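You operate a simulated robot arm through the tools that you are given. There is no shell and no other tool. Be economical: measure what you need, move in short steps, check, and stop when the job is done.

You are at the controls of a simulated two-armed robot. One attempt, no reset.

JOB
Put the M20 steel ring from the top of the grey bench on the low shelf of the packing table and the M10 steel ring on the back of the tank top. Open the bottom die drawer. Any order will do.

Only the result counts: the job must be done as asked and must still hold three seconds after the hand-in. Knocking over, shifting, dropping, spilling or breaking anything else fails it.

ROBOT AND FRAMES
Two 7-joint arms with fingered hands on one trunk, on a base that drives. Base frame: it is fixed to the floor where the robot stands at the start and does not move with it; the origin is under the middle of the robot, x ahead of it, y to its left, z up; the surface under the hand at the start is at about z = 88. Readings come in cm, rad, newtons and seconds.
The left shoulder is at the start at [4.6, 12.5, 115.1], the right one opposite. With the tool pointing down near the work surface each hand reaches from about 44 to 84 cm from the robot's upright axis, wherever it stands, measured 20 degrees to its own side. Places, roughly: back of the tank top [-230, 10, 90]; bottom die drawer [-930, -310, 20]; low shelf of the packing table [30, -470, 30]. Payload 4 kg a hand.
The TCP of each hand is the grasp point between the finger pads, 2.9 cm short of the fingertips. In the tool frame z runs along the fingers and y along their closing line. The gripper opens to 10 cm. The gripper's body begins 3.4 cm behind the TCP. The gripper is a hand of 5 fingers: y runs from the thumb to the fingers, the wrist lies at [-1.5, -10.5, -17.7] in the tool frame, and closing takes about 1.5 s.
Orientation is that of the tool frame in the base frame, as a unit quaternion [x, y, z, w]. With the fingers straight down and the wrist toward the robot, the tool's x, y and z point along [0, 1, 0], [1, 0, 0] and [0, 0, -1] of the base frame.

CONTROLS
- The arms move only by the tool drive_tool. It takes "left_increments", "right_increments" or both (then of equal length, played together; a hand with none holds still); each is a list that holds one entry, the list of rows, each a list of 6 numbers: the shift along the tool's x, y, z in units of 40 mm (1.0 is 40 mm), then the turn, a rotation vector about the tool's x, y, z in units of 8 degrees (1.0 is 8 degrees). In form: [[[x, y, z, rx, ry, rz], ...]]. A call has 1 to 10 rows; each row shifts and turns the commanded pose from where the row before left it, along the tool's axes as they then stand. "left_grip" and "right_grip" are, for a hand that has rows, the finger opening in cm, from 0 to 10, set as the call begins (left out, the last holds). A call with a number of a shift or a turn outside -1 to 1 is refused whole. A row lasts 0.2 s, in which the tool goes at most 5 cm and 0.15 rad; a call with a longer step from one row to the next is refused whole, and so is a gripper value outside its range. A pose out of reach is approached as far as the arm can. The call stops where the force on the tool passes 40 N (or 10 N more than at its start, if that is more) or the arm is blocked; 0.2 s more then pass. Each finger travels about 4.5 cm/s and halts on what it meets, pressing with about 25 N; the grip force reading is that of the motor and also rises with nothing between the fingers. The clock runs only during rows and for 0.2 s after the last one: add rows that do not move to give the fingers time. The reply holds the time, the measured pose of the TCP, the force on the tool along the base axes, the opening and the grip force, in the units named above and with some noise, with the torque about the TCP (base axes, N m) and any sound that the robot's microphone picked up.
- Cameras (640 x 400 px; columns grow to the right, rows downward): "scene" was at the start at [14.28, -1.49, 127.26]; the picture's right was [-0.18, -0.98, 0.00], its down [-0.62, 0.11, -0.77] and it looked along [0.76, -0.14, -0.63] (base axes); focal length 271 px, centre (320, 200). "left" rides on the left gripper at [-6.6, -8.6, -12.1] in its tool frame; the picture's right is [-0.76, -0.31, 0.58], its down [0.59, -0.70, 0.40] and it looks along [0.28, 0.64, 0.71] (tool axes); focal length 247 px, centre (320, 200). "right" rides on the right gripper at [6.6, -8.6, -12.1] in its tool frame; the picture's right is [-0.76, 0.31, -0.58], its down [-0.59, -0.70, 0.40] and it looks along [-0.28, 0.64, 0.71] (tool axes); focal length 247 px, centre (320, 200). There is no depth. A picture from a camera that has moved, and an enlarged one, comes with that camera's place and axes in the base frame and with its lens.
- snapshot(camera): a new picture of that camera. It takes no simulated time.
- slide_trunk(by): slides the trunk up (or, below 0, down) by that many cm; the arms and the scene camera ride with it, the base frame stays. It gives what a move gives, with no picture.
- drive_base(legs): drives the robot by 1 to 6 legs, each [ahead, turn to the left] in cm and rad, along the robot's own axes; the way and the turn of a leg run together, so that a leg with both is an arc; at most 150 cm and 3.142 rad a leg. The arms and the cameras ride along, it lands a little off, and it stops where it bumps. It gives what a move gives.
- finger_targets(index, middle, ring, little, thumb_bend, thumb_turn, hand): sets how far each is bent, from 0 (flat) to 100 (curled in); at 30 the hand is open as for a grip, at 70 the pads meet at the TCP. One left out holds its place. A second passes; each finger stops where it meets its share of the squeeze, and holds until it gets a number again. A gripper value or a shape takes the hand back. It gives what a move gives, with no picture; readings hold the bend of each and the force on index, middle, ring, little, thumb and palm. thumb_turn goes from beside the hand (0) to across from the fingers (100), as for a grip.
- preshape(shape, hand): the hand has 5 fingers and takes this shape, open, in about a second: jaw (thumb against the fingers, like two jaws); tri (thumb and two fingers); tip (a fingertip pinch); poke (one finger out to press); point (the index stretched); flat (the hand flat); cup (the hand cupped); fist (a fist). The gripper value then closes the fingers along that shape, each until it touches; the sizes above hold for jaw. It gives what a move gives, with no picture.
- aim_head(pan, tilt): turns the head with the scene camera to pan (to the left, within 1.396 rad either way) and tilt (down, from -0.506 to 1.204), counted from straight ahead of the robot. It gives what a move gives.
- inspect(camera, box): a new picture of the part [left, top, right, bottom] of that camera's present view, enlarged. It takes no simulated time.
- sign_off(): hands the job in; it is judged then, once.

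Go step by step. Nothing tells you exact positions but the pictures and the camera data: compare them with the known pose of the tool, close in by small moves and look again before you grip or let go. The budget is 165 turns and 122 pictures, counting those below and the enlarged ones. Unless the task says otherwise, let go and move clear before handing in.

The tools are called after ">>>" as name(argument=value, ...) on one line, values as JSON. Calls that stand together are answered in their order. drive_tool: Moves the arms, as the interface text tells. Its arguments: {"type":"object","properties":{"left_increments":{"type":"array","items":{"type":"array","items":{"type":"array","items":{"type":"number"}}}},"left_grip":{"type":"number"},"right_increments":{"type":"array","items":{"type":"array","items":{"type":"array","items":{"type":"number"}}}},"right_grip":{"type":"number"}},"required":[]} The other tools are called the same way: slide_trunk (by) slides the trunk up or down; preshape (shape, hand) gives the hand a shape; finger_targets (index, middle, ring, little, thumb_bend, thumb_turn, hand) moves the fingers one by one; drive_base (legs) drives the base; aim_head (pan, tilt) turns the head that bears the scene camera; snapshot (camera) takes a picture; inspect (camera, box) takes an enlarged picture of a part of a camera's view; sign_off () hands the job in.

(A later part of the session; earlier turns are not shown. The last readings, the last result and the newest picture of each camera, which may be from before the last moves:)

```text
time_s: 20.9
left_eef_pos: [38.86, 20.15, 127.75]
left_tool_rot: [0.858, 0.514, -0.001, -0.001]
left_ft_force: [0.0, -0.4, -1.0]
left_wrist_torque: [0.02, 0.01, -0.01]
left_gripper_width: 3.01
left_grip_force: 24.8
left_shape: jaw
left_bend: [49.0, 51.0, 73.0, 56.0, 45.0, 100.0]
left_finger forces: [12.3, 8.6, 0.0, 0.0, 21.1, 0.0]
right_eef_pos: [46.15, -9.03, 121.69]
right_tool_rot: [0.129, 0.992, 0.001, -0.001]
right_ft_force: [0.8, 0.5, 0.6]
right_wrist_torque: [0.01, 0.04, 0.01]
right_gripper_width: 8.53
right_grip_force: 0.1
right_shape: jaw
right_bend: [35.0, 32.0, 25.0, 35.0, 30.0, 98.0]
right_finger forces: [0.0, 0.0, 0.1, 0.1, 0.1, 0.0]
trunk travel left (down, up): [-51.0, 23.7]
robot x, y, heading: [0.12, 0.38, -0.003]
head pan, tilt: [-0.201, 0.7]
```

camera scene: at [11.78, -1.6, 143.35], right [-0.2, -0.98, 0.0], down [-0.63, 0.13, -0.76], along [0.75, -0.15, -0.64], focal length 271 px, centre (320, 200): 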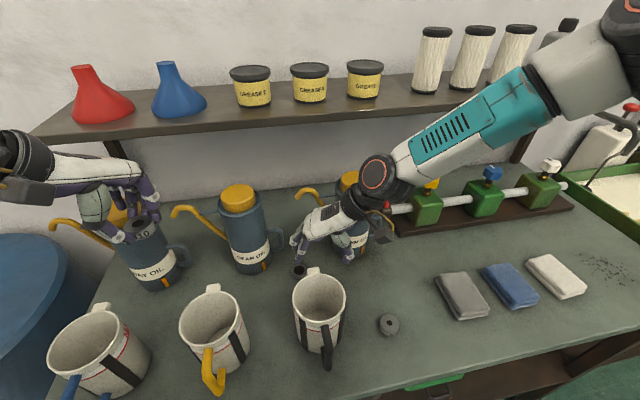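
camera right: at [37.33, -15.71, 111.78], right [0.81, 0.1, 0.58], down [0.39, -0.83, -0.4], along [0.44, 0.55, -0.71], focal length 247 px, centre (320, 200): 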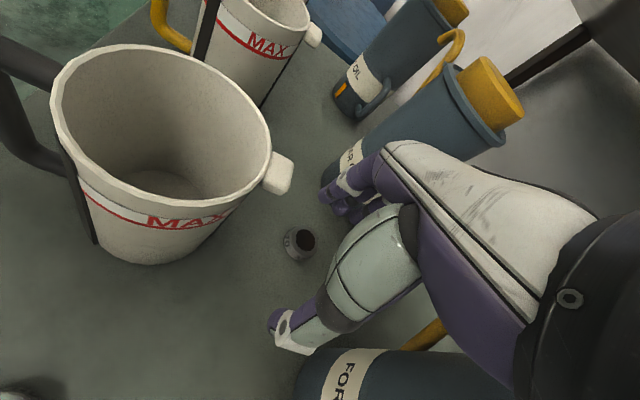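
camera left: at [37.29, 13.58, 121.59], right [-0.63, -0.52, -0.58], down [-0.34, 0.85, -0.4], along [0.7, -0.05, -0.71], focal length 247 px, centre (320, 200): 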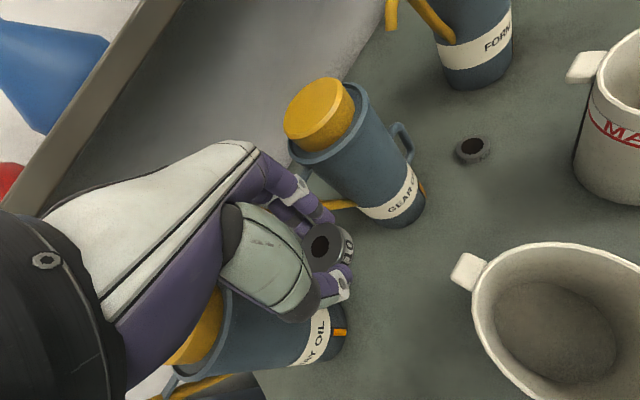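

>>> slide_trunk(by=-14)

>>> drive_tool(right_increments=[[[-0.1, 0.4, 0, 0, 0, 0], [-0.1, 0.4, 0, 0, 0, 0], [-0.1, 0.4, 0, 0, 0, 0], [0, 0, 0.7, 0, 0, 0], [0, 0, 0, 0, 0, 0]]])

>>> snapshot(camera="scene")

>>> snapshot(camera="right")

```text
time_s: 22.6
left_eef_pos: [38.57, 20.29, 113.76]
left_tool_rot: [0.857, 0.515, 0.0, 0.0]
left_ft_force: [-0.4, 0.6, -0.5]
left_wrist_torque: [0.0, -0.01, 0.0]
left_gripper_width: 3.03
left_grip_force: 24.7
left_shape: jaw
left_bend: [49.0, 51.0, 73.0, 56.0, 45.0, 100.0]
left_finger forces: [12.3, 8.6, 0.0, 0.0, 21.1, 0.0]
right_eef_pos: [45.9, -8.96, 107.69]
right_tool_rot: [0.128, 0.992, 0.0, -0.001]
right_ft_force: [-0.2, -0.1, -0.7]
right_wrist_torque: [0.03, -0.02, 0.0]
right_gripper_width: 8.51
right_grip_force: 0.1
right_shape: jaw
right_bend: [35.0, 32.0, 25.0, 35.0, 30.0, 98.0]
right_finger forces: [0.0, 0.0, 0.0, 0.1, 0.0, 0.1]
trunk travel left (down, up): [-37.0, 37.7]
robot x, y, heading: [0.13, 0.3, 0.003]
head pan, tilt: [-0.201, 0.7]
```

```text
time_s: 23.8
left_eef_pos: [38.74, 20.26, 113.67]
left_tool_rot: [0.857, 0.515, -0.001, 0.001]
left_ft_force: [-0.1, -1.3, -0.1]
left_wrist_torque: [-0.02, 0.0, 0.0]
left_gripper_width: 3.0
left_grip_force: 24.9
left_shape: jaw
left_bend: [49.0, 51.0, 73.0, 56.0, 45.0, 100.0]
left_finger forces: [12.3, 8.6, 0.1, 0.0, 21.1, 0.1]
right_eef_pos: [48.5, -4.54, 104.88]
right_tool_rot: [0.129, 0.992, 0.0, 0.0]
right_ft_force: [0.0, 0.5, 0.1]
right_wrist_torque: [-0.03, 0.02, -0.01]
right_gripper_width: 8.53
right_grip_force: 0.1
right_shape: jaw
right_bend: [35.0, 32.0, 25.0, 35.0, 30.0, 98.0]
right_finger forces: [0.1, 0.1, 0.0, 0.1, 0.1, 0.1]
trunk travel left (down, up): [-37.0, 37.7]
robot x, y, heading: [-0.01, -0.03, 0.001]
head pan, tilt: [-0.201, 0.7]
```

```text
89 pictures are left
camera scene: at [13.75, -1.6, 129.19], right [-0.2, -0.98, 0.0], down [-0.63, 0.13, -0.76], along [0.75, -0.15, -0.64], focal length 271 px, centre (320, 200)
```

scene: 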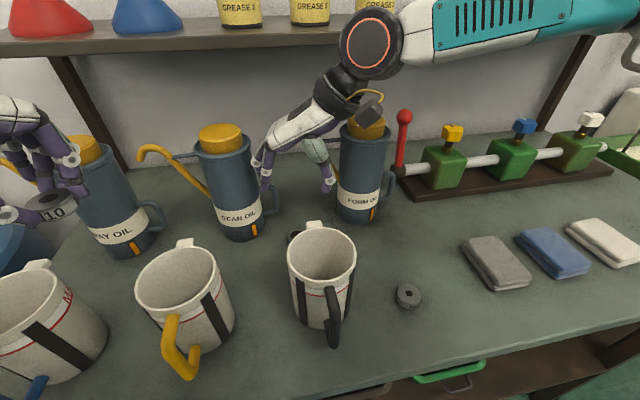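

```text
88 pictures are left
camera right: at [39.8, -11.24, 116.74], right [0.81, 0.1, 0.58], down [0.39, -0.83, -0.4], along [0.44, 0.55, -0.71], focal length 247 px, centre (320, 200)
```

right: 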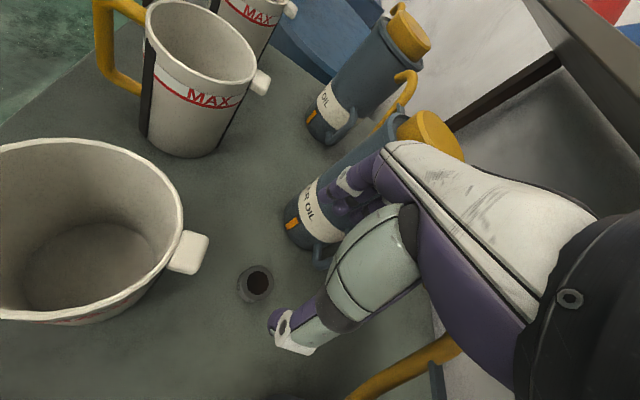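

Reach is fine with the lower trunk. I'll correct by 1.3 cm and go down to about z = 96.

>>> drive_tool(right_increments=[[[-0.3, 0.15, 0.2, 0, 0, 0], [0, 0, 0.7, 0, 0, 0], [0, 0, 0.7, 0, 0, 0], [0, 0, 0.6, 0, 0, 0], [0, 0, 0, 0, 0, 0]]])

>>> snapshot(camera="scene")

>>> snapshot(camera="right")

```text
time_s: 25.0
left_eef_pos: [38.62, 20.27, 113.66]
left_tool_rot: [0.857, 0.515, -0.001, 0.0]
left_ft_force: [0.4, -0.1, -1.2]
left_wrist_torque: [0.0, -0.01, 0.02]
left_gripper_width: 3.02
left_grip_force: 24.9
left_shape: jaw
left_bend: [49.0, 51.0, 73.0, 56.0, 45.0, 100.0]
left_finger forces: [12.2, 8.6, 0.0, 0.1, 21.2, 0.1]
right_eef_pos: [49.8, -4.25, 96.15]
right_tool_rot: [0.128, 0.992, 0.0, 0.0]
right_ft_force: [0.8, 1.0, 0.7]
right_wrist_torque: [0.0, 0.05, 0.0]
right_gripper_width: 8.52
right_grip_force: 0.0
right_shape: jaw
right_bend: [35.0, 32.0, 25.0, 35.0, 30.0, 98.0]
right_finger forces: [0.0, 0.0, 0.0, 0.1, 0.1, 0.0]
trunk travel left (down, up): [-37.0, 37.7]
robot x, y, heading: [0.39, -0.35, 0.003]
head pan, tilt: [-0.201, 0.7]
```

```text
87 pictures are left
camera scene: at [13.76, -1.62, 129.19], right [-0.2, -0.98, 0.0], down [-0.63, 0.13, -0.76], along [0.75, -0.15, -0.64], focal length 271 px, centre (320, 200)
```

scene: 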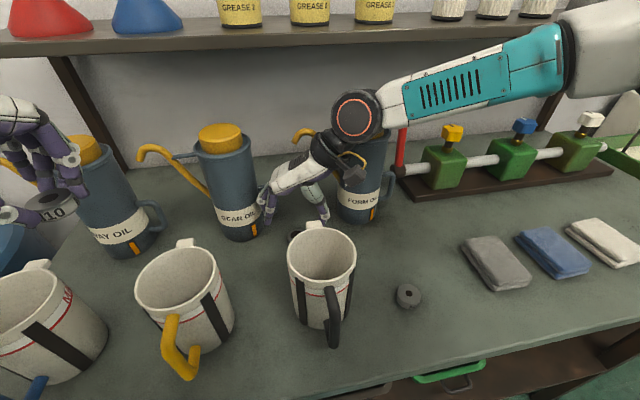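

```text
86 pictures are left
camera right: at [41.07, -10.85, 108.06], right [0.81, 0.1, 0.58], down [0.39, -0.83, -0.4], along [0.44, 0.55, -0.71], focal length 247 px, centre (320, 200)
```

right: 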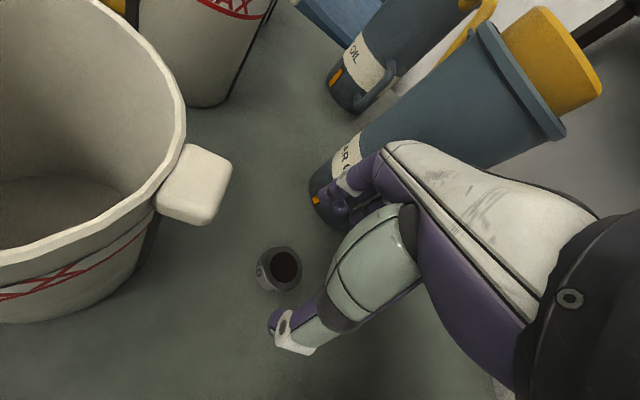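

The ring is centred between the fingers. I'll do the final descent to z = 91.2 and close.

>>> drive_tool(right_increments=[[[-0.03, 0, 0.5, 0, 0, 0], [0, 0, 0.5, 0, 0, 0], [0, 0, 0.23, 0, 0, 0], [0, 0, 0, 0, 0, 0]]])

>>> snapshot(camera="right")

>>> drive_tool(right_increments=[[[0, 0, 0, 0, 0, 0], [0, 0, 0, 0, 0, 0], [0, 0, 0, 0, 0, 0], [0, 0, 0, 0, 0, 0], [0, 0, 0, 0, 0, 0], [0, 0, 0, 0, 0, 0], [0, 0, 0, 0, 0, 0]]], right_grip=0)

>>> snapshot(camera="right")

```text
time_s: 26.0
left_eef_pos: [38.7, 20.23, 113.68]
left_tool_rot: [0.857, 0.516, 0.0, -0.001]
left_ft_force: [-0.7, 0.3, -0.7]
left_wrist_torque: [-0.02, -0.02, 0.04]
left_gripper_width: 3.01
left_grip_force: 25.2
left_shape: jaw
left_bend: [49.0, 51.0, 73.0, 56.0, 45.0, 100.0]
left_finger forces: [12.4, 8.6, 0.1, 0.0, 21.2, 0.1]
right_eef_pos: [49.84, -4.37, 91.07]
right_tool_rot: [0.127, 0.992, 0.001, -0.001]
right_ft_force: [-0.1, -0.4, 0.1]
right_wrist_torque: [-0.01, -0.02, 0.01]
right_gripper_width: 8.52
right_grip_force: 0.1
right_shape: jaw
right_bend: [35.0, 32.0, 25.0, 35.0, 30.0, 98.0]
right_finger forces: [0.0, 0.0, 0.0, 0.0, 0.0, 0.0]
trunk travel left (down, up): [-37.0, 37.7]
robot x, y, heading: [0.32, -0.07, -0.0]
head pan, tilt: [-0.201, 0.7]
```

```text
85 pictures are left
camera right: at [41.14, -10.9, 103.02], right [0.81, 0.1, 0.58], down [0.39, -0.83, -0.4], along [0.44, 0.55, -0.71], focal length 247 px, centre (320, 200)
```

right: 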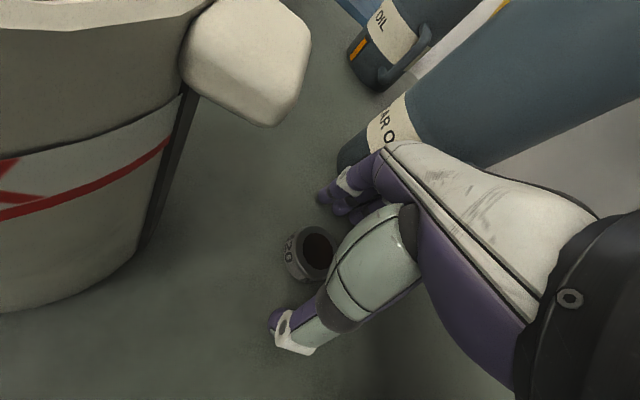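

```text
time_s: 27.6
left_eef_pos: [38.74, 20.23, 113.62]
left_tool_rot: [0.857, 0.515, -0.001, 0.0]
left_ft_force: [-0.4, 0.0, -1.0]
left_wrist_torque: [-0.05, 0.0, 0.03]
left_gripper_width: 3.03
left_grip_force: 25.2
left_shape: jaw
left_bend: [49.0, 51.0, 73.0, 56.0, 45.0, 100.0]
left_finger forces: [12.2, 8.6, 0.0, 0.1, 21.2, 0.0]
right_eef_pos: [49.75, -4.35, 91.03]
right_tool_rot: [0.129, 0.992, 0.001, -0.001]
right_ft_force: [0.0, -0.2, 0.0]
right_wrist_torque: [0.01, -0.02, 0.02]
right_gripper_width: 2.94
right_grip_force: 24.8
right_shape: jaw
right_bend: [55.0, 54.0, 72.0, 60.0, 42.0, 100.0]
right_finger forces: [13.0, 7.7, 0.1, 0.1, 21.6, 0.0]
trunk travel left (down, up): [-37.0, 37.7]
robot x, y, heading: [0.2, -0.27, 0.003]
head pan, tilt: [-0.201, 0.7]
```

```text
84 pictures are left
camera right: at [41.14, -10.91, 103.04], right [0.81, 0.1, 0.58], down [0.39, -0.83, -0.4], along [0.44, 0.55, -0.71], focal length 247 px, centre (320, 200)
```

right: 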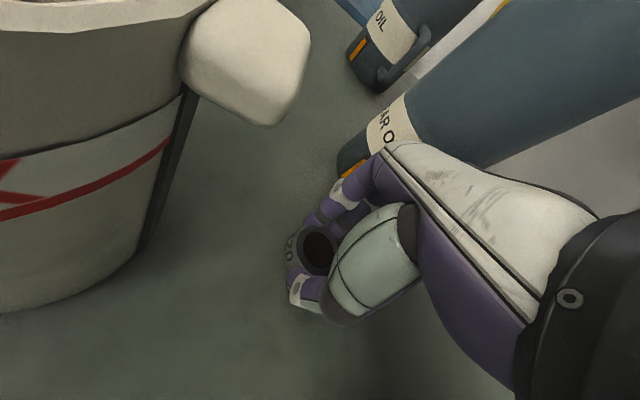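

The M20 ring is gripped at 2.94 cm, with thumb and two fingers loaded. I'll lift it straight up.

>>> drive_tool(right_increments=[[[0, 0, -0.4, 0, 0, 0], [0, 0, -0.8, 0, 0, 0], [0, 0, -0.9, 0, 0, 0], [0, 0, -0.9, 0, 0, 0], [0, 0, -0.9, 0, 0, 0], [0, 0, -0.9, 0, 0, 0], [0, 0, -0.6, 0, 0, 0], [0, 0, 0, 0, 0, 0]]])

>>> snapshot(camera="scene")

>>> snapshot(camera="right")

```text
time_s: 29.4
left_eef_pos: [38.74, 20.23, 113.71]
left_tool_rot: [0.857, 0.516, 0.0, 0.0]
left_ft_force: [1.0, 0.5, -1.8]
left_wrist_torque: [-0.01, 0.05, 0.04]
left_gripper_width: 3.01
left_grip_force: 25.0
left_shape: jaw
left_bend: [49.0, 51.0, 73.0, 56.0, 45.0, 100.0]
left_finger forces: [12.3, 8.6, 0.0, 0.1, 21.2, 0.0]
right_eef_pos: [49.88, -4.55, 112.89]
right_tool_rot: [0.128, 0.992, 0.0, -0.001]
right_ft_force: [-0.1, 0.1, -2.2]
right_wrist_torque: [0.01, 0.0, 0.0]
right_gripper_width: 2.91
right_grip_force: 25.3
right_shape: jaw
right_bend: [55.0, 54.0, 72.0, 60.0, 42.0, 100.0]
right_finger forces: [13.3, 7.9, 0.0, 0.0, 21.4, 0.1]
trunk travel left (down, up): [-37.0, 37.7]
robot x, y, heading: [-0.1, 0.02, -0.001]
head pan, tilt: [-0.201, 0.7]
```

```text
83 pictures are left
camera scene: at [13.79, -1.63, 129.18], right [-0.2, -0.98, 0.0], down [-0.63, 0.13, -0.76], along [0.75, -0.15, -0.64], focal length 271 px, centre (320, 200)
```

scene: 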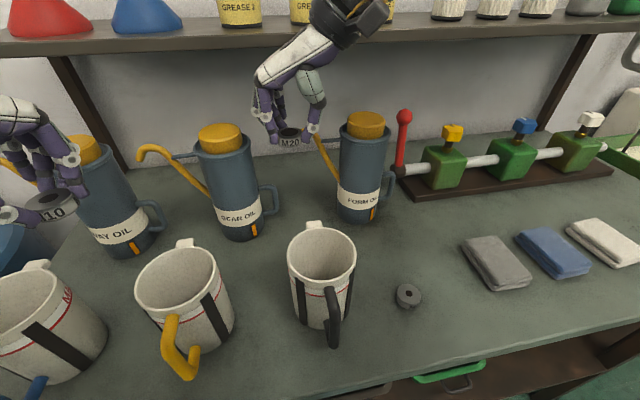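

```text
82 pictures are left
camera right: at [41.22, -11.13, 124.87], right [0.81, 0.1, 0.58], down [0.39, -0.83, -0.4], along [0.44, 0.55, -0.71], focal length 247 px, centre (320, 200)
```

right: 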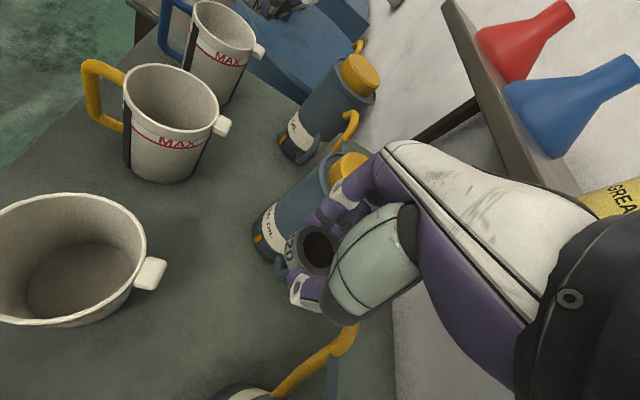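

Both rings are held. I'll raise the trunk a little and unwind the right hand back to its own side, then look round for the places.

>>> slide_trunk(by=10)

>>> drive_tool(right_increments=[[[0, -0.9, 0, 0, 0, 0], [0, -0.9, 0, 0, 0, 0], [0, -0.9, 0, 0, 0, 0], [0, -0.9, 0, 0, 0, 0], [0.3, 0, 0, 0, 0, 0.94], [0.3, 0, 0, 0, 0, 0.94], [0, 0, 0, 0, 0, 0.94], [0, 0, 0, 0, 0, 0.94], [0, 0, 0, 0, 0, 0.94], [0, 0, 0, 0, 0, 0.94]]])

>>> drive_tool(right_increments=[[[0, 0, 0, 0, 0, 0.94], [0, 0, 0, 0, 0, 0.94], [0, 0, 0, 0, 0, 0.94], [0, 0, 0, 0, 0, 0.94], [0, 0, 0, 0, 0, 0]]])

>>> aim_head(pan=1.39, tilt=0.5)

>>> snapshot(camera="scene")

>>> aim_head(pan=-1.39, tilt=0.5)

>>> snapshot(camera="scene")

```text
time_s: 30.8
left_eef_pos: [38.79, 20.23, 123.61]
left_tool_rot: [0.857, 0.515, -0.001, 0.0]
left_ft_force: [0.2, 0.4, -1.3]
left_wrist_torque: [0.0, 0.01, -0.02]
left_gripper_width: 3.04
left_grip_force: 24.9
left_shape: jaw
left_bend: [49.0, 51.0, 73.0, 56.0, 45.0, 100.0]
left_finger forces: [12.3, 8.6, 0.0, 0.0, 21.3, 0.1]
right_eef_pos: [49.88, -4.39, 122.61]
right_tool_rot: [0.128, 0.992, 0.0, 0.0]
right_ft_force: [-0.4, 0.3, -1.5]
right_wrist_torque: [0.02, 0.03, 0.01]
right_gripper_width: 2.88
right_grip_force: 25.1
right_shape: jaw
right_bend: [55.0, 54.0, 72.0, 60.0, 42.0, 100.0]
right_finger forces: [13.2, 7.8, 0.0, 0.0, 21.4, 0.1]
trunk travel left (down, up): [-47.0, 27.7]
robot x, y, heading: [0.02, -0.02, -0.003]
head pan, tilt: [-0.201, 0.7]
```

```text
time_s: 33.0
left_eef_pos: [38.64, 20.29, 123.67]
left_tool_rot: [0.857, 0.515, 0.0, -0.001]
left_ft_force: [-0.8, -0.3, 0.0]
left_wrist_torque: [-0.01, -0.01, 0.0]
left_gripper_width: 3.01
left_grip_force: 25.2
left_shape: jaw
left_bend: [49.0, 51.0, 73.0, 56.0, 45.0, 100.0]
left_finger forces: [12.2, 8.8, 0.1, 0.1, 21.1, 0.0]
right_eef_pos: [43.94, -17.71, 122.63]
right_tool_rot: [0.499, 0.866, 0.0, 0.0]
right_ft_force: [0.3, 0.7, -1.4]
right_wrist_torque: [-0.03, 0.05, -0.01]
right_gripper_width: 2.91
right_grip_force: 24.9
right_shape: jaw
right_bend: [55.0, 54.0, 72.0, 60.0, 42.0, 100.0]
right_finger forces: [13.2, 8.1, 0.0, 0.0, 21.3, 0.1]
trunk travel left (down, up): [-47.0, 27.7]
robot x, y, heading: [-0.28, 0.01, -0.004]
head pan, tilt: [-0.201, 0.7]
```

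```text
time_s: 34.1
left_eef_pos: [38.67, 20.14, 123.63]
left_tool_rot: [0.857, 0.515, 0.0, 0.0]
left_ft_force: [0.4, -0.1, -0.2]
left_wrist_torque: [0.01, 0.0, 0.02]
left_gripper_width: 3.06
left_grip_force: 24.9
left_shape: jaw
left_bend: [49.0, 51.0, 73.0, 56.0, 45.0, 100.0]
left_finger forces: [12.4, 8.7, 0.0, 0.0, 21.1, 0.0]
right_eef_pos: [44.04, -17.66, 122.66]
right_tool_rot: [0.707, 0.707, -0.002, -0.001]
right_ft_force: [0.2, 0.4, -1.3]
right_wrist_torque: [0.0, -0.02, 0.03]
right_gripper_width: 2.89
right_grip_force: 25.0
right_shape: jaw
right_bend: [55.0, 54.0, 72.0, 60.0, 42.0, 100.0]
right_finger forces: [13.2, 8.1, 0.0, 0.0, 21.3, 0.0]
trunk travel left (down, up): [-47.0, 27.7]
robot x, y, heading: [0.16, -0.16, 0.001]
head pan, tilt: [-0.201, 0.7]
```

```text
time_s: 35.8
left_eef_pos: [38.71, 20.2, 123.7]
left_tool_rot: [0.857, 0.515, 0.0, 0.0]
left_ft_force: [0.4, 0.1, -0.5]
left_wrist_torque: [0.0, -0.04, -0.02]
left_gripper_width: 3.02
left_grip_force: 25.1
left_shape: jaw
left_bend: [49.0, 51.0, 73.0, 56.0, 45.0, 100.0]
left_finger forces: [12.3, 8.8, 0.0, 0.2, 21.1, 0.0]
right_eef_pos: [44.05, -17.51, 122.66]
right_tool_rot: [0.707, 0.708, 0.0, -0.001]
right_ft_force: [0.0, -0.3, -1.5]
right_wrist_torque: [0.04, 0.01, 0.02]
right_gripper_width: 2.89
right_grip_force: 24.8
right_shape: jaw
right_bend: [55.0, 54.0, 72.0, 60.0, 42.0, 100.0]
right_finger forces: [13.1, 8.1, 0.0, 0.0, 21.3, 0.0]
trunk travel left (down, up): [-47.0, 27.7]
robot x, y, heading: [-0.53, -0.25, -0.0]
head pan, tilt: [1.389, 0.499]
```

```text
81 pictures are left
camera scene: at [5.5, 9.01, 141.09], right [0.98, -0.18, 0.0], down [-0.09, -0.47, -0.88], along [0.16, 0.86, -0.48], focal length 271 px, centre (320, 200)
```

scene: 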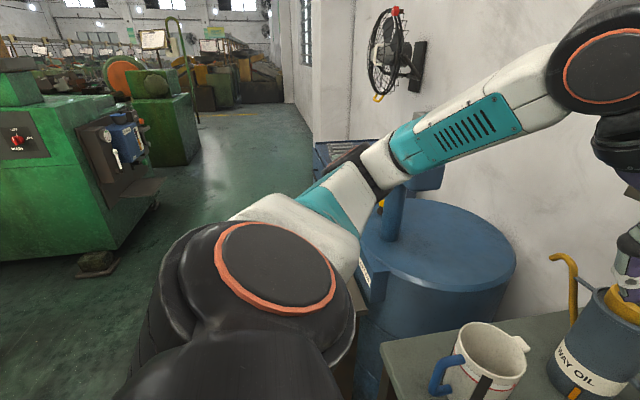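

```text
time_s: 38.3
left_eef_pos: [38.74, 20.15, 123.58]
left_tool_rot: [0.857, 0.515, 0.0, 0.0]
left_ft_force: [-0.3, 0.2, -0.8]
left_wrist_torque: [0.01, -0.03, -0.03]
left_gripper_width: 3.02
left_grip_force: 24.7
left_shape: jaw
left_bend: [49.0, 51.0, 73.0, 56.0, 45.0, 100.0]
left_finger forces: [12.2, 8.7, 0.0, 0.0, 21.3, 0.0]
right_eef_pos: [43.94, -17.63, 122.72]
right_tool_rot: [0.707, 0.708, 0.0, 0.0]
right_ft_force: [0.6, -0.6, -1.1]
right_wrist_torque: [-0.01, 0.05, 0.03]
right_gripper_width: 2.88
right_grip_force: 25.3
right_shape: jaw
right_bend: [55.0, 54.0, 72.0, 60.0, 42.0, 100.0]
right_finger forces: [13.2, 8.2, 0.1, 0.0, 21.4, 0.1]
trunk travel left (down, up): [-47.0, 27.7]
robot x, y, heading: [-0.01, -0.14, -0.003]
head pan, tilt: [-1.389, 0.499]
```

```text
80 pictures are left
camera scene: at [5.5, -8.88, 141.09], right [-0.98, -0.18, 0.0], down [-0.09, 0.47, -0.88], along [0.16, -0.86, -0.48], focal length 271 px, centre (320, 200)
```

scene: 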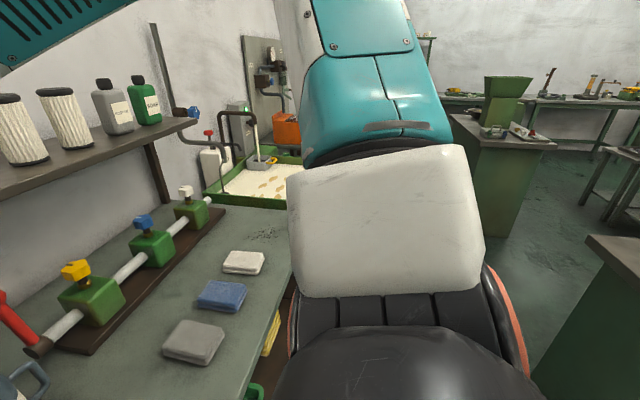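

There is a cabinet at the back right, and open floor at the left. I'll back off 30 cm, turn left by 1.5 rad and look toward the tank.

>>> drive_base(legs=[[-30, 0], [0, 1.5]])

>>> aim_head(pan=1.3, tilt=0.35)

>>> snapshot(camera="scene")

>>> aim_head(pan=0.1, tilt=0.35)

>>> snapshot(camera="scene")

```text
time_s: 44.1
left_eef_pos: [-48.35, 39.7, 123.59]
left_tool_rot: [0.265, 0.964, 0.0, 0.0]
left_ft_force: [0.7, -0.1, -0.9]
left_wrist_torque: [0.03, -0.03, 0.0]
left_gripper_width: 3.02
left_grip_force: 25.3
left_shape: jaw
left_bend: [49.0, 51.0, 73.0, 56.0, 45.0, 100.0]
left_finger forces: [12.1, 9.1, 0.0, 0.1, 20.3, 0.0]
right_eef_pos: [-10.21, 43.01, 122.63]
right_tool_rot: [0.025, 1.0, -0.001, 0.0]
right_ft_force: [0.1, -0.2, -1.8]
right_wrist_torque: [0.01, 0.03, -0.03]
right_gripper_width: 2.88
right_grip_force: 24.9
right_shape: jaw
right_bend: [55.0, 54.0, 72.0, 60.0, 42.0, 100.0]
right_finger forces: [13.2, 8.2, 0.0, 0.0, 21.0, 0.0]
trunk travel left (down, up): [-47.0, 27.7]
robot x, y, heading: [-29.91, -0.12, 1.526]
head pan, tilt: [-1.389, 0.499]
```

```text
time_s: 46.5
left_eef_pos: [-48.29, 39.73, 123.78]
left_tool_rot: [0.265, 0.964, 0.0, 0.0]
left_ft_force: [0.7, -0.8, -0.9]
left_wrist_torque: [-0.02, 0.02, -0.02]
left_gripper_width: 3.02
left_grip_force: 25.2
left_shape: jaw
left_bend: [49.0, 51.0, 73.0, 56.0, 45.0, 100.0]
left_finger forces: [12.0, 9.1, 0.0, 0.1, 20.2, 0.1]
right_eef_pos: [-10.21, 43.12, 122.62]
right_tool_rot: [0.025, 1.0, -0.001, 0.0]
right_ft_force: [0.0, 0.1, -0.6]
right_wrist_torque: [0.01, -0.02, 0.02]
right_gripper_width: 2.87
right_grip_force: 24.7
right_shape: jaw
right_bend: [55.0, 54.0, 72.0, 60.0, 42.0, 100.0]
right_finger forces: [13.2, 8.2, 0.0, 0.1, 21.1, 0.1]
trunk travel left (down, up): [-47.0, 27.7]
robot x, y, heading: [-30.11, 0.61, 1.523]
head pan, tilt: [1.3, 0.351]
```

```text
79 pictures are left
camera scene: at [-38.5, 6.77, 142.46], right [0.31, 0.95, 0.0], down [0.33, -0.11, -0.94], along [-0.89, 0.3, -0.34], focal length 271 px, centre (320, 200)
```

scene: 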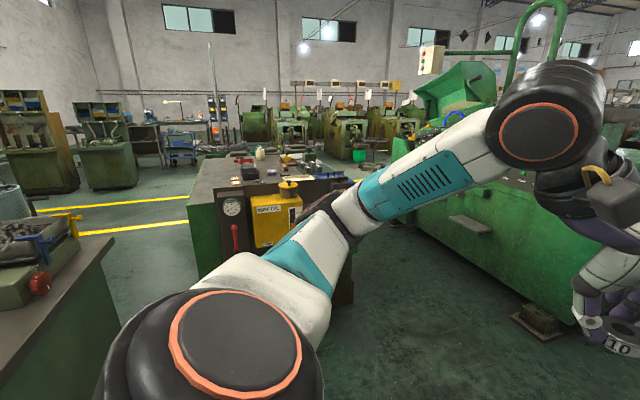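

```text
time_s: 47.9
left_eef_pos: [-48.32, 39.79, 123.67]
left_tool_rot: [0.266, 0.964, 0.0, -0.001]
left_ft_force: [-0.2, 0.4, -0.5]
left_wrist_torque: [0.01, 0.02, -0.01]
left_gripper_width: 3.02
left_grip_force: 24.8
left_shape: jaw
left_bend: [49.0, 51.0, 73.0, 56.0, 45.0, 100.0]
left_finger forces: [12.0, 9.2, 0.0, 0.0, 20.3, 0.0]
right_eef_pos: [-10.2, 43.09, 122.7]
right_tool_rot: [0.024, 1.0, 0.0, 0.0]
right_ft_force: [1.2, 0.2, 0.1]
right_wrist_torque: [0.0, 0.01, 0.0]
right_gripper_width: 2.9
right_grip_force: 25.3
right_shape: jaw
right_bend: [55.0, 54.0, 72.0, 60.0, 42.0, 100.0]
right_finger forces: [13.2, 8.3, 0.0, 0.0, 21.1, 0.0]
trunk travel left (down, up): [-47.0, 27.7]
robot x, y, heading: [-29.91, -0.02, 1.524]
head pan, tilt: [0.099, 0.351]
```

```text
78 pictures are left
camera scene: at [-30.14, 13.13, 142.46], right [1.0, 0.05, 0.0], down [0.02, -0.34, -0.94], along [-0.05, 0.94, -0.34], focal length 271 px, centre (320, 200)
```

scene: 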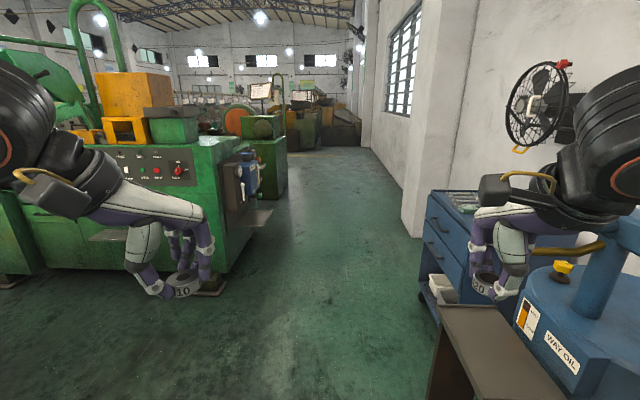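

The tank with the gauge and the yellow box at about (-230, 10) must be the tank whose top I need. I'll enlarge that part.

>>> drive_base(legs=[[0, 1.3]])

>>> aim_head(pan=0.3, tilt=0.35)

>>> snapshot(camera="scene")

>>> inspect(camera="scene", box=[210, 100, 430, 300])

```text
time_s: 51.6
left_eef_pos: [-73.13, -7.21, 123.68]
left_tool_rot: [-0.373, 0.928, 0.0, 0.001]
left_ft_force: [-0.9, 0.1, -1.2]
left_wrist_torque: [-0.03, 0.0, 0.0]
left_gripper_width: 3.01
left_grip_force: 24.7
left_shape: jaw
left_bend: [49.0, 51.0, 73.0, 56.0, 45.0, 100.0]
left_finger forces: [11.8, 9.0, 0.0, 0.0, 19.2, 0.1]
right_eef_pos: [-66.33, 30.27, 122.6]
right_tool_rot: [-0.588, 0.809, -0.001, 0.0]
right_ft_force: [0.6, -0.7, -0.7]
right_wrist_torque: [0.03, -0.01, 0.0]
right_gripper_width: 2.87
right_grip_force: 25.2
right_shape: jaw
right_bend: [55.0, 54.0, 72.0, 60.0, 42.0, 100.0]
right_finger forces: [13.3, 8.2, 0.1, 0.0, 20.9, 0.0]
trunk travel left (down, up): [-47.0, 27.7]
robot x, y, heading: [-30.14, -0.04, 2.825]
head pan, tilt: [0.099, 0.351]
```

```text
time_s: 52.4
left_eef_pos: [-73.12, -7.2, 123.66]
left_tool_rot: [-0.373, 0.928, 0.0, 0.0]
left_ft_force: [-0.1, 0.2, -1.1]
left_wrist_torque: [-0.01, -0.01, -0.01]
left_gripper_width: 2.99
left_grip_force: 25.3
left_shape: jaw
left_bend: [49.0, 51.0, 73.0, 56.0, 45.0, 100.0]
left_finger forces: [12.0, 9.0, 0.0, 0.0, 19.3, 0.1]
right_eef_pos: [-66.31, 30.33, 122.71]
right_tool_rot: [-0.587, 0.81, -0.001, 0.0]
right_ft_force: [0.0, 0.4, -1.1]
right_wrist_torque: [-0.01, -0.03, 0.0]
right_gripper_width: 2.88
right_grip_force: 24.6
right_shape: jaw
right_bend: [55.0, 54.0, 72.0, 60.0, 42.0, 100.0]
right_finger forces: [13.1, 8.3, 0.0, 0.0, 20.8, 0.1]
trunk travel left (down, up): [-47.0, 27.7]
robot x, y, heading: [-29.88, -0.03, 2.824]
head pan, tilt: [0.3, 0.351]
```

```text
77 pictures are left
camera scene: at [-42.68, 1.44, 142.46], right [0.02, 1.0, 0.0], down [0.34, -0.01, -0.94], along [-0.94, 0.01, -0.34], focal length 271 px, centre (320, 200)
```

scene: 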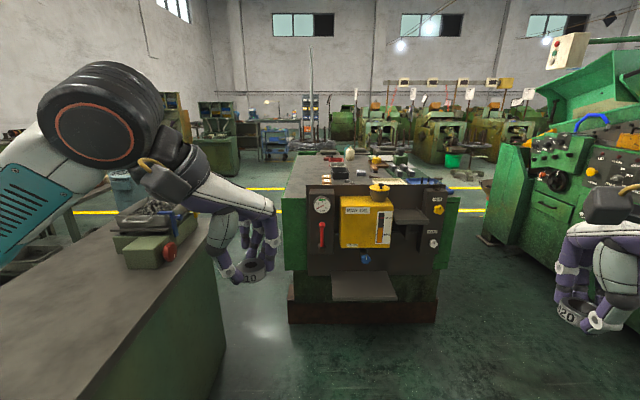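

```text
2.00 times, centred on (320, 200) of scene
camera zoom: at [-42.68, 1.44, 142.46], right [0.02, 1.0, 0.0], down [0.34, -0.01, -0.94], along [-0.94, 0.01, -0.34], focal length 542 px, centre (320, 200)
```

zoom: 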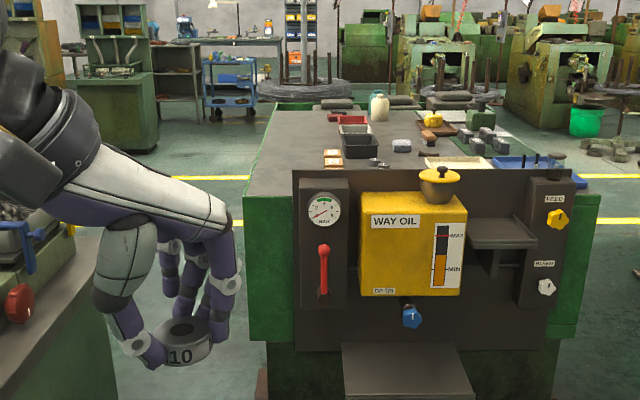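

The place [-230,10,90] falls on the top of this unit with trays on it. I'll drive nearer along a line clear of the cabinet at the left, then look down on the top.

>>> drive_base(legs=[[65, 0], [0, 0.3]])

>>> aim_head(pan=0, tilt=0.5)

>>> snapshot(camera="scene")

>>> inspect(camera="scene", box=[180, 60, 480, 260])

```text
time_s: 57.0
left_eef_pos: [-132.14, 1.92, 123.63]
left_tool_rot: [-0.502, 0.865, 0.0, 0.001]
left_ft_force: [0.8, -0.1, -1.5]
left_wrist_torque: [0.02, 0.02, -0.03]
left_gripper_width: 2.99
left_grip_force: 25.0
left_shape: jaw
left_bend: [49.0, 51.0, 73.0, 56.0, 45.0, 100.0]
left_finger forces: [12.2, 9.1, 0.1, 0.0, 19.1, 0.0]
right_eef_pos: [-136.16, 40.02, 122.76]
right_tool_rot: [-0.697, 0.717, -0.001, 0.001]
right_ft_force: [0.3, -0.3, -1.4]
right_wrist_torque: [0.0, 0.03, -0.02]
right_gripper_width: 2.87
right_grip_force: 25.1
right_shape: jaw
right_bend: [55.0, 54.0, 72.0, 60.0, 42.0, 100.0]
right_finger forces: [13.2, 8.3, 0.0, 0.0, 20.9, 0.1]
trunk travel left (down, up): [-47.0, 27.7]
robot x, y, heading: [-92.73, 21.15, 3.109]
head pan, tilt: [0.3, 0.351]
```

```text
time_s: 57.8
left_eef_pos: [-132.2, 1.97, 123.73]
left_tool_rot: [-0.501, 0.865, 0.0, 0.0]
left_ft_force: [0.8, 1.2, -0.9]
left_wrist_torque: [0.0, -0.01, -0.01]
left_gripper_width: 2.99
left_grip_force: 25.0
left_shape: jaw
left_bend: [49.0, 51.0, 73.0, 56.0, 45.0, 100.0]
left_finger forces: [12.0, 9.1, 0.0, 0.0, 19.1, 0.0]
right_eef_pos: [-136.18, 39.95, 122.71]
right_tool_rot: [-0.697, 0.717, 0.0, 0.0]
right_ft_force: [-0.7, -0.5, -1.5]
right_wrist_torque: [0.01, -0.02, 0.01]
right_gripper_width: 2.84
right_grip_force: 24.8
right_shape: jaw
right_bend: [55.0, 54.0, 72.0, 60.0, 42.0, 100.0]
right_finger forces: [13.2, 8.3, 0.0, 0.0, 21.0, 0.0]
trunk travel left (down, up): [-47.0, 27.7]
robot x, y, heading: [-93.12, 20.95, 3.111]
head pan, tilt: [0.0, 0.499]
```

```text
75 pictures are left
camera scene: at [-105.45, 21.47, 141.09], right [0.03, 1.0, 0.0], down [0.48, -0.01, -0.88], along [-0.88, 0.03, -0.48], focal length 271 px, centre (320, 200)
```

scene: 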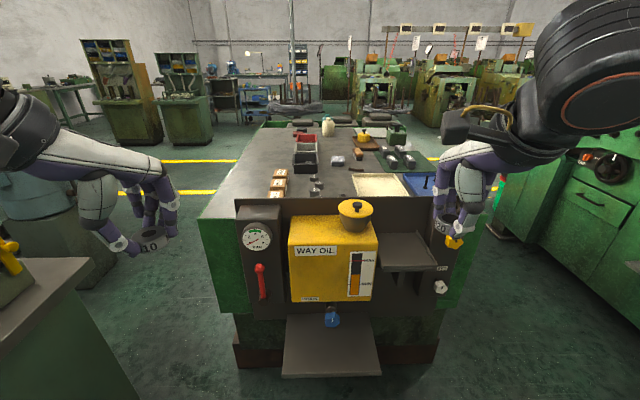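

```text
2.00 times, centred on (330, 160) of scene
camera zoom: at [-105.45, 21.47, 141.09], right [0.03, 1.0, 0.0], down [0.48, -0.01, -0.88], along [-0.88, 0.03, -0.48], focal length 542 px, centre (300, 280)
```

zoom: 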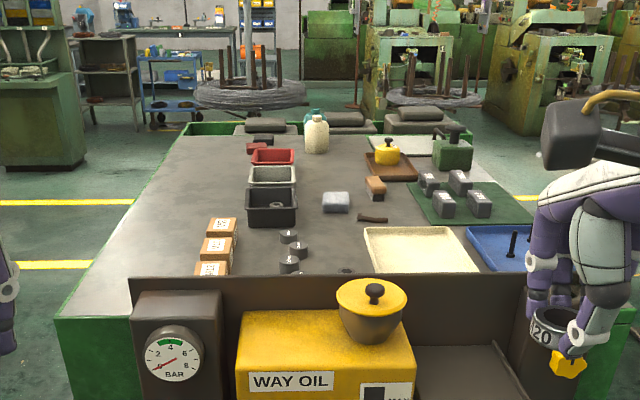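

The plate top is at z ≈ 90.5, spanning about x -185…-314 and y -18…80. I need a closer look to see which part is the "tank top", so I'll drive forward a bit with the trunk high.

>>> drive_base(legs=[[25, 0]])

>>> slide_trunk(by=15)

>>> aim_head(pan=0.1, tilt=0.65)

>>> snapshot(camera="scene")

>>> aim_head(pan=0.9, tilt=0.5)

>>> snapshot(camera="scene")

```text
time_s: 59.6
left_eef_pos: [-157.2, 2.64, 123.57]
left_tool_rot: [-0.502, 0.865, -0.001, 0.001]
left_ft_force: [-1.5, -0.5, -0.4]
left_wrist_torque: [-0.01, -0.01, -0.02]
left_gripper_width: 2.98
left_grip_force: 25.1
left_shape: jaw
left_bend: [49.0, 51.0, 73.0, 56.0, 45.0, 100.0]
left_finger forces: [11.9, 9.0, 0.1, 0.1, 19.1, 0.1]
right_eef_pos: [-161.17, 40.53, 122.61]
right_tool_rot: [-0.697, 0.717, -0.001, 0.0]
right_ft_force: [-0.4, -0.8, -1.8]
right_wrist_torque: [0.03, -0.03, 0.01]
right_gripper_width: 2.86
right_grip_force: 24.6
right_shape: jaw
right_bend: [55.0, 54.0, 72.0, 60.0, 42.0, 100.0]
right_finger forces: [13.4, 8.2, 0.1, 0.0, 21.0, 0.1]
trunk travel left (down, up): [-47.0, 27.7]
robot x, y, heading: [-117.55, 21.88, 3.119]
head pan, tilt: [0.0, 0.499]
```

```text
time_s: 61.4
left_eef_pos: [-157.05, 2.63, 138.69]
left_tool_rot: [-0.502, 0.865, 0.0, 0.001]
left_ft_force: [1.3, -0.3, -1.1]
left_wrist_torque: [0.0, 0.02, 0.0]
left_gripper_width: 3.02
left_grip_force: 24.9
left_shape: jaw
left_bend: [49.0, 51.0, 73.0, 56.0, 45.0, 100.0]
left_finger forces: [12.0, 9.1, 0.0, 0.1, 19.2, 0.1]
right_eef_pos: [-161.18, 40.64, 137.72]
right_tool_rot: [-0.697, 0.717, 0.0, 0.001]
right_ft_force: [-0.4, -0.2, -1.0]
right_wrist_torque: [0.0, 0.01, -0.02]
right_gripper_width: 2.87
right_grip_force: 24.9
right_shape: jaw
right_bend: [55.0, 54.0, 72.0, 60.0, 42.0, 100.0]
right_finger forces: [13.3, 8.3, 0.1, 0.0, 21.0, 0.0]
trunk travel left (down, up): [-62.0, 12.7]
robot x, y, heading: [-117.7, 21.57, 3.118]
head pan, tilt: [0.0, 0.499]
```

```text
time_s: 62.1
left_eef_pos: [-156.99, 2.58, 138.73]
left_tool_rot: [-0.502, 0.865, 0.0, 0.0]
left_ft_force: [0.0, -0.1, -1.0]
left_wrist_torque: [-0.01, -0.03, 0.01]
left_gripper_width: 2.98
left_grip_force: 25.0
left_shape: jaw
left_bend: [49.0, 51.0, 73.0, 56.0, 45.0, 100.0]
left_finger forces: [11.9, 9.1, 0.0, 0.0, 19.3, 0.0]
right_eef_pos: [-161.19, 40.51, 137.58]
right_tool_rot: [-0.697, 0.717, -0.001, 0.001]
right_ft_force: [0.0, 1.0, -1.2]
right_wrist_torque: [-0.01, -0.01, 0.0]
right_gripper_width: 2.86
right_grip_force: 24.5
right_shape: jaw
right_bend: [55.0, 54.0, 72.0, 60.0, 42.0, 100.0]
right_finger forces: [13.3, 8.3, 0.0, 0.0, 21.0, 0.0]
trunk travel left (down, up): [-62.0, 12.7]
robot x, y, heading: [-117.79, 21.69, 3.116]
head pan, tilt: [0.099, 0.649]
```

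```text
73 pictures are left
camera scene: at [-129.01, 21.28, 154.83], right [-0.07, 1.0, 0.0], down [0.6, 0.04, -0.8], along [-0.79, -0.06, -0.6], focal length 271 px, centre (320, 200)
```

scene: 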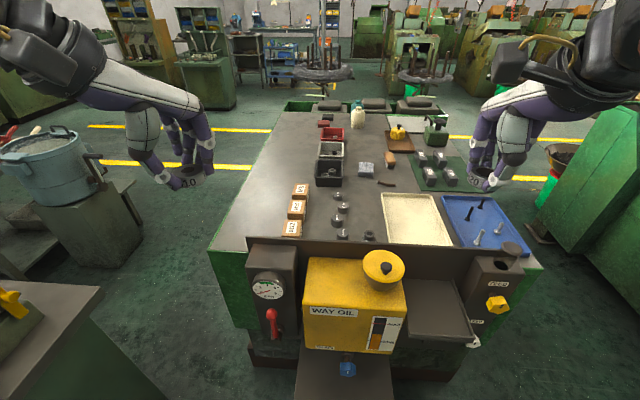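

```text
time_s: 63.2
left_eef_pos: [-156.92, 2.54, 138.65]
left_tool_rot: [-0.502, 0.865, 0.0, 0.0]
left_ft_force: [0.1, -0.5, -1.0]
left_wrist_torque: [0.01, -0.03, -0.03]
left_gripper_width: 3.0
left_grip_force: 25.6
left_shape: jaw
left_bend: [49.0, 51.0, 73.0, 56.0, 45.0, 100.0]
left_finger forces: [12.0, 9.1, 0.0, 0.0, 19.1, 0.1]
right_eef_pos: [-161.06, 40.54, 137.63]
right_tool_rot: [-0.697, 0.717, -0.001, 0.0]
right_ft_force: [0.2, -0.6, 0.0]
right_wrist_torque: [0.01, 0.01, 0.0]
right_gripper_width: 2.87
right_grip_force: 25.3
right_shape: jaw
right_bend: [55.0, 54.0, 72.0, 60.0, 42.0, 100.0]
right_finger forces: [13.3, 8.3, 0.0, 0.0, 21.0, 0.1]
trunk travel left (down, up): [-62.0, 12.7]
robot x, y, heading: [-117.89, 21.26, 3.112]
head pan, tilt: [0.901, 0.499]
```

```text
72 pictures are left
camera scene: at [-126.21, 14.94, 156.17], right [-0.77, 0.64, 0.0], down [0.31, 0.37, -0.88], along [-0.56, -0.67, -0.48], focal length 271 px, centre (320, 200)
```

scene: 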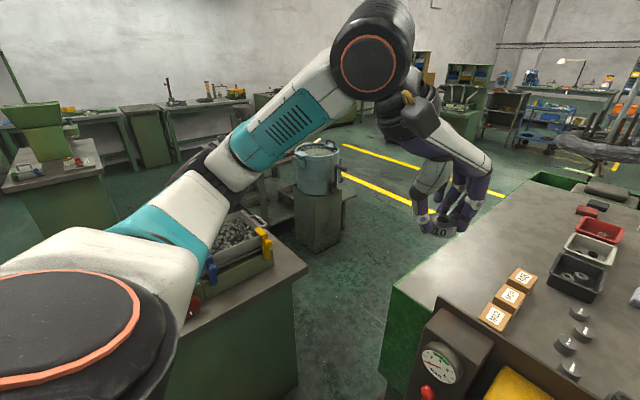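

The plate carries boxes, trays and rings, and I need to know what counts as "tank top". I'll enlarge these views.

>>> inspect(camera="scene", box=[400, 160, 640, 400])

>>> aim_head(pan=0.0, tilt=0.75)

>>> inspect(camera="scene", box=[220, 40, 380, 230])

>>> inspect(camera="scene", box=[200, 190, 540, 400])

```text
1.67 times, centred on (520, 280) of scene
camera zoom: at [-126.21, 14.94, 156.17], right [-0.77, 0.64, 0.0], down [0.31, 0.37, -0.88], along [-0.56, -0.67, -0.48], focal length 451 px, centre (-13, 67)
```

zoom: 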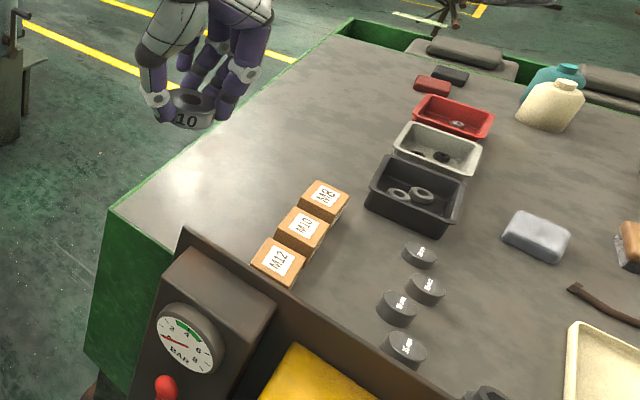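

```text
time_s: 64.4
left_eef_pos: [-156.99, 2.56, 138.68]
left_tool_rot: [-0.502, 0.865, 0.001, -0.001]
left_ft_force: [-0.6, 1.3, -0.7]
left_wrist_torque: [0.01, 0.01, -0.01]
left_gripper_width: 3.01
left_grip_force: 24.7
left_shape: jaw
left_bend: [49.0, 51.0, 73.0, 56.0, 45.0, 100.0]
left_finger forces: [11.9, 9.1, 0.1, 0.0, 19.3, 0.0]
right_eef_pos: [-161.18, 40.57, 137.55]
right_tool_rot: [-0.697, 0.717, 0.0, 0.0]
right_ft_force: [-0.9, -0.2, -0.8]
right_wrist_torque: [0.03, 0.0, 0.02]
right_gripper_width: 2.87
right_grip_force: 24.7
right_shape: jaw
right_bend: [55.0, 54.0, 72.0, 60.0, 42.0, 100.0]
right_finger forces: [13.3, 8.3, 0.0, 0.0, 21.0, 0.0]
trunk travel left (down, up): [-62.0, 12.7]
robot x, y, heading: [-117.78, 21.52, 3.12]
head pan, tilt: [0.0, 0.75]
```

```text
2.11 times, centred on (300, 135) of scene
camera zoom: at [-128.64, 22.12, 153.97], right [0.03, 1.0, 0.0], down [0.68, -0.02, -0.73], along [-0.73, 0.02, -0.68], focal length 570 px, centre (362, 337)
```

zoom: 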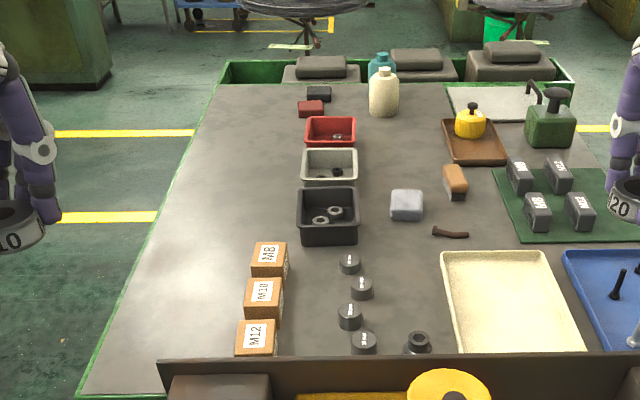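

```text
1.88 times, centred on (370, 295) of scene
camera zoom: at [-128.64, 22.12, 153.97], right [0.03, 1.0, 0.0], down [0.68, -0.02, -0.73], along [-0.73, 0.02, -0.68], focal length 510 px, centre (226, 21)
```

zoom: 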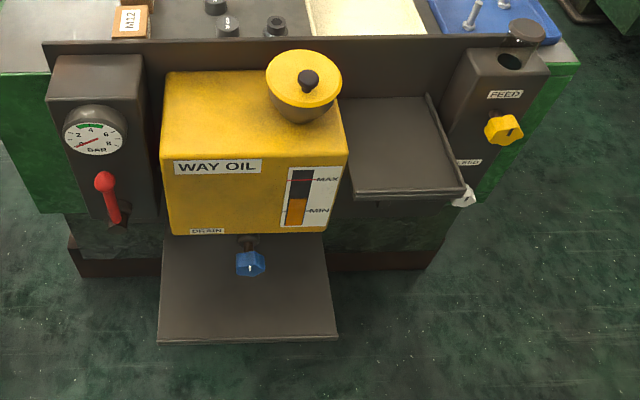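

The yellow WAY OIL reservoir on the front panel also has a "tank top", near [-182,24,90], which doesn't fit the rough place well. I'll deliver the M20 ring first, which shows how rough these places are, so I'm backing out and turning toward the packing table.

>>> drive_base(legs=[[-97, 0], [0, 1.6]])

>>> aim_head(pan=0.0, tilt=0.35)

>>> snapshot(camera="scene")

```text
time_s: 72.1
left_eef_pos: [-25.79, -25.1, 138.63]
left_tool_rot: [0.865, -0.502, -0.006, -0.002]
left_ft_force: [1.3, -0.7, -1.8]
left_wrist_torque: [0.02, 0.02, -0.01]
left_gripper_width: 2.96
left_grip_force: 25.5
left_shape: jaw
left_bend: [50.0, 51.0, 74.0, 56.0, 46.0, 100.0]
left_finger forces: [13.1, 8.5, 1.1, 0.0, 19.5, 0.1]
right_eef_pos: [-60.44, -10.03, 137.71]
right_tool_rot: [0.962, -0.272, 0.0, 0.0]
right_ft_force: [0.3, -0.5, 0.1]
right_wrist_torque: [0.08, 0.03, 0.02]
right_gripper_width: 2.79
right_grip_force: 25.2
right_shape: jaw
right_bend: [55.0, 54.0, 72.0, 60.0, 43.0, 100.0]
right_finger forces: [13.9, 9.4, 0.1, 0.0, 22.2, 0.0]
trunk travel left (down, up): [-62.0, 12.7]
robot x, y, heading: [-22.62, 18.18, -2.239]
head pan, tilt: [0.0, 0.75]
stopped in leg 2: the robot was blocked; the commanded pose is now the measured one
```

```text
time_s: 73.0
left_eef_pos: [-25.95, -24.86, 138.7]
left_tool_rot: [0.865, -0.501, -0.004, 0.0]
left_ft_force: [0.0, 0.5, -1.6]
left_wrist_torque: [-0.04, -0.03, 0.01]
left_gripper_width: 2.96
left_grip_force: 24.5
left_shape: jaw
left_bend: [50.0, 51.0, 74.0, 56.0, 46.0, 100.0]
left_finger forces: [13.2, 8.5, 1.1, 0.0, 19.4, 0.0]
right_eef_pos: [-60.66, -9.82, 137.64]
right_tool_rot: [0.962, -0.272, 0.002, 0.001]
right_ft_force: [-0.1, 0.5, -1.5]
right_wrist_torque: [-0.02, 0.01, -0.01]
right_gripper_width: 2.78
right_grip_force: 25.3
right_shape: jaw
right_bend: [55.0, 54.0, 72.0, 60.0, 43.0, 100.0]
right_finger forces: [13.8, 9.4, 0.0, 0.1, 22.2, 0.1]
trunk travel left (down, up): [-62.0, 12.7]
robot x, y, heading: [-22.42, 18.34, -2.243]
head pan, tilt: [0.0, 0.351]
```

```text
68 pictures are left
camera scene: at [-30.1, 9.23, 157.52], right [-0.79, 0.62, 0.0], down [0.21, 0.27, -0.94], along [-0.58, -0.74, -0.35], focal length 271 px, centre (320, 200)
```

scene: 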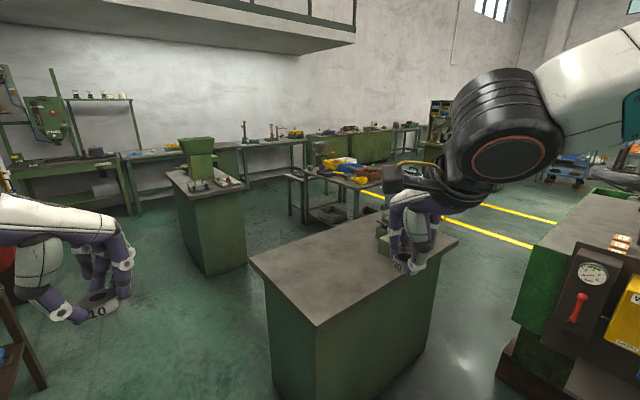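

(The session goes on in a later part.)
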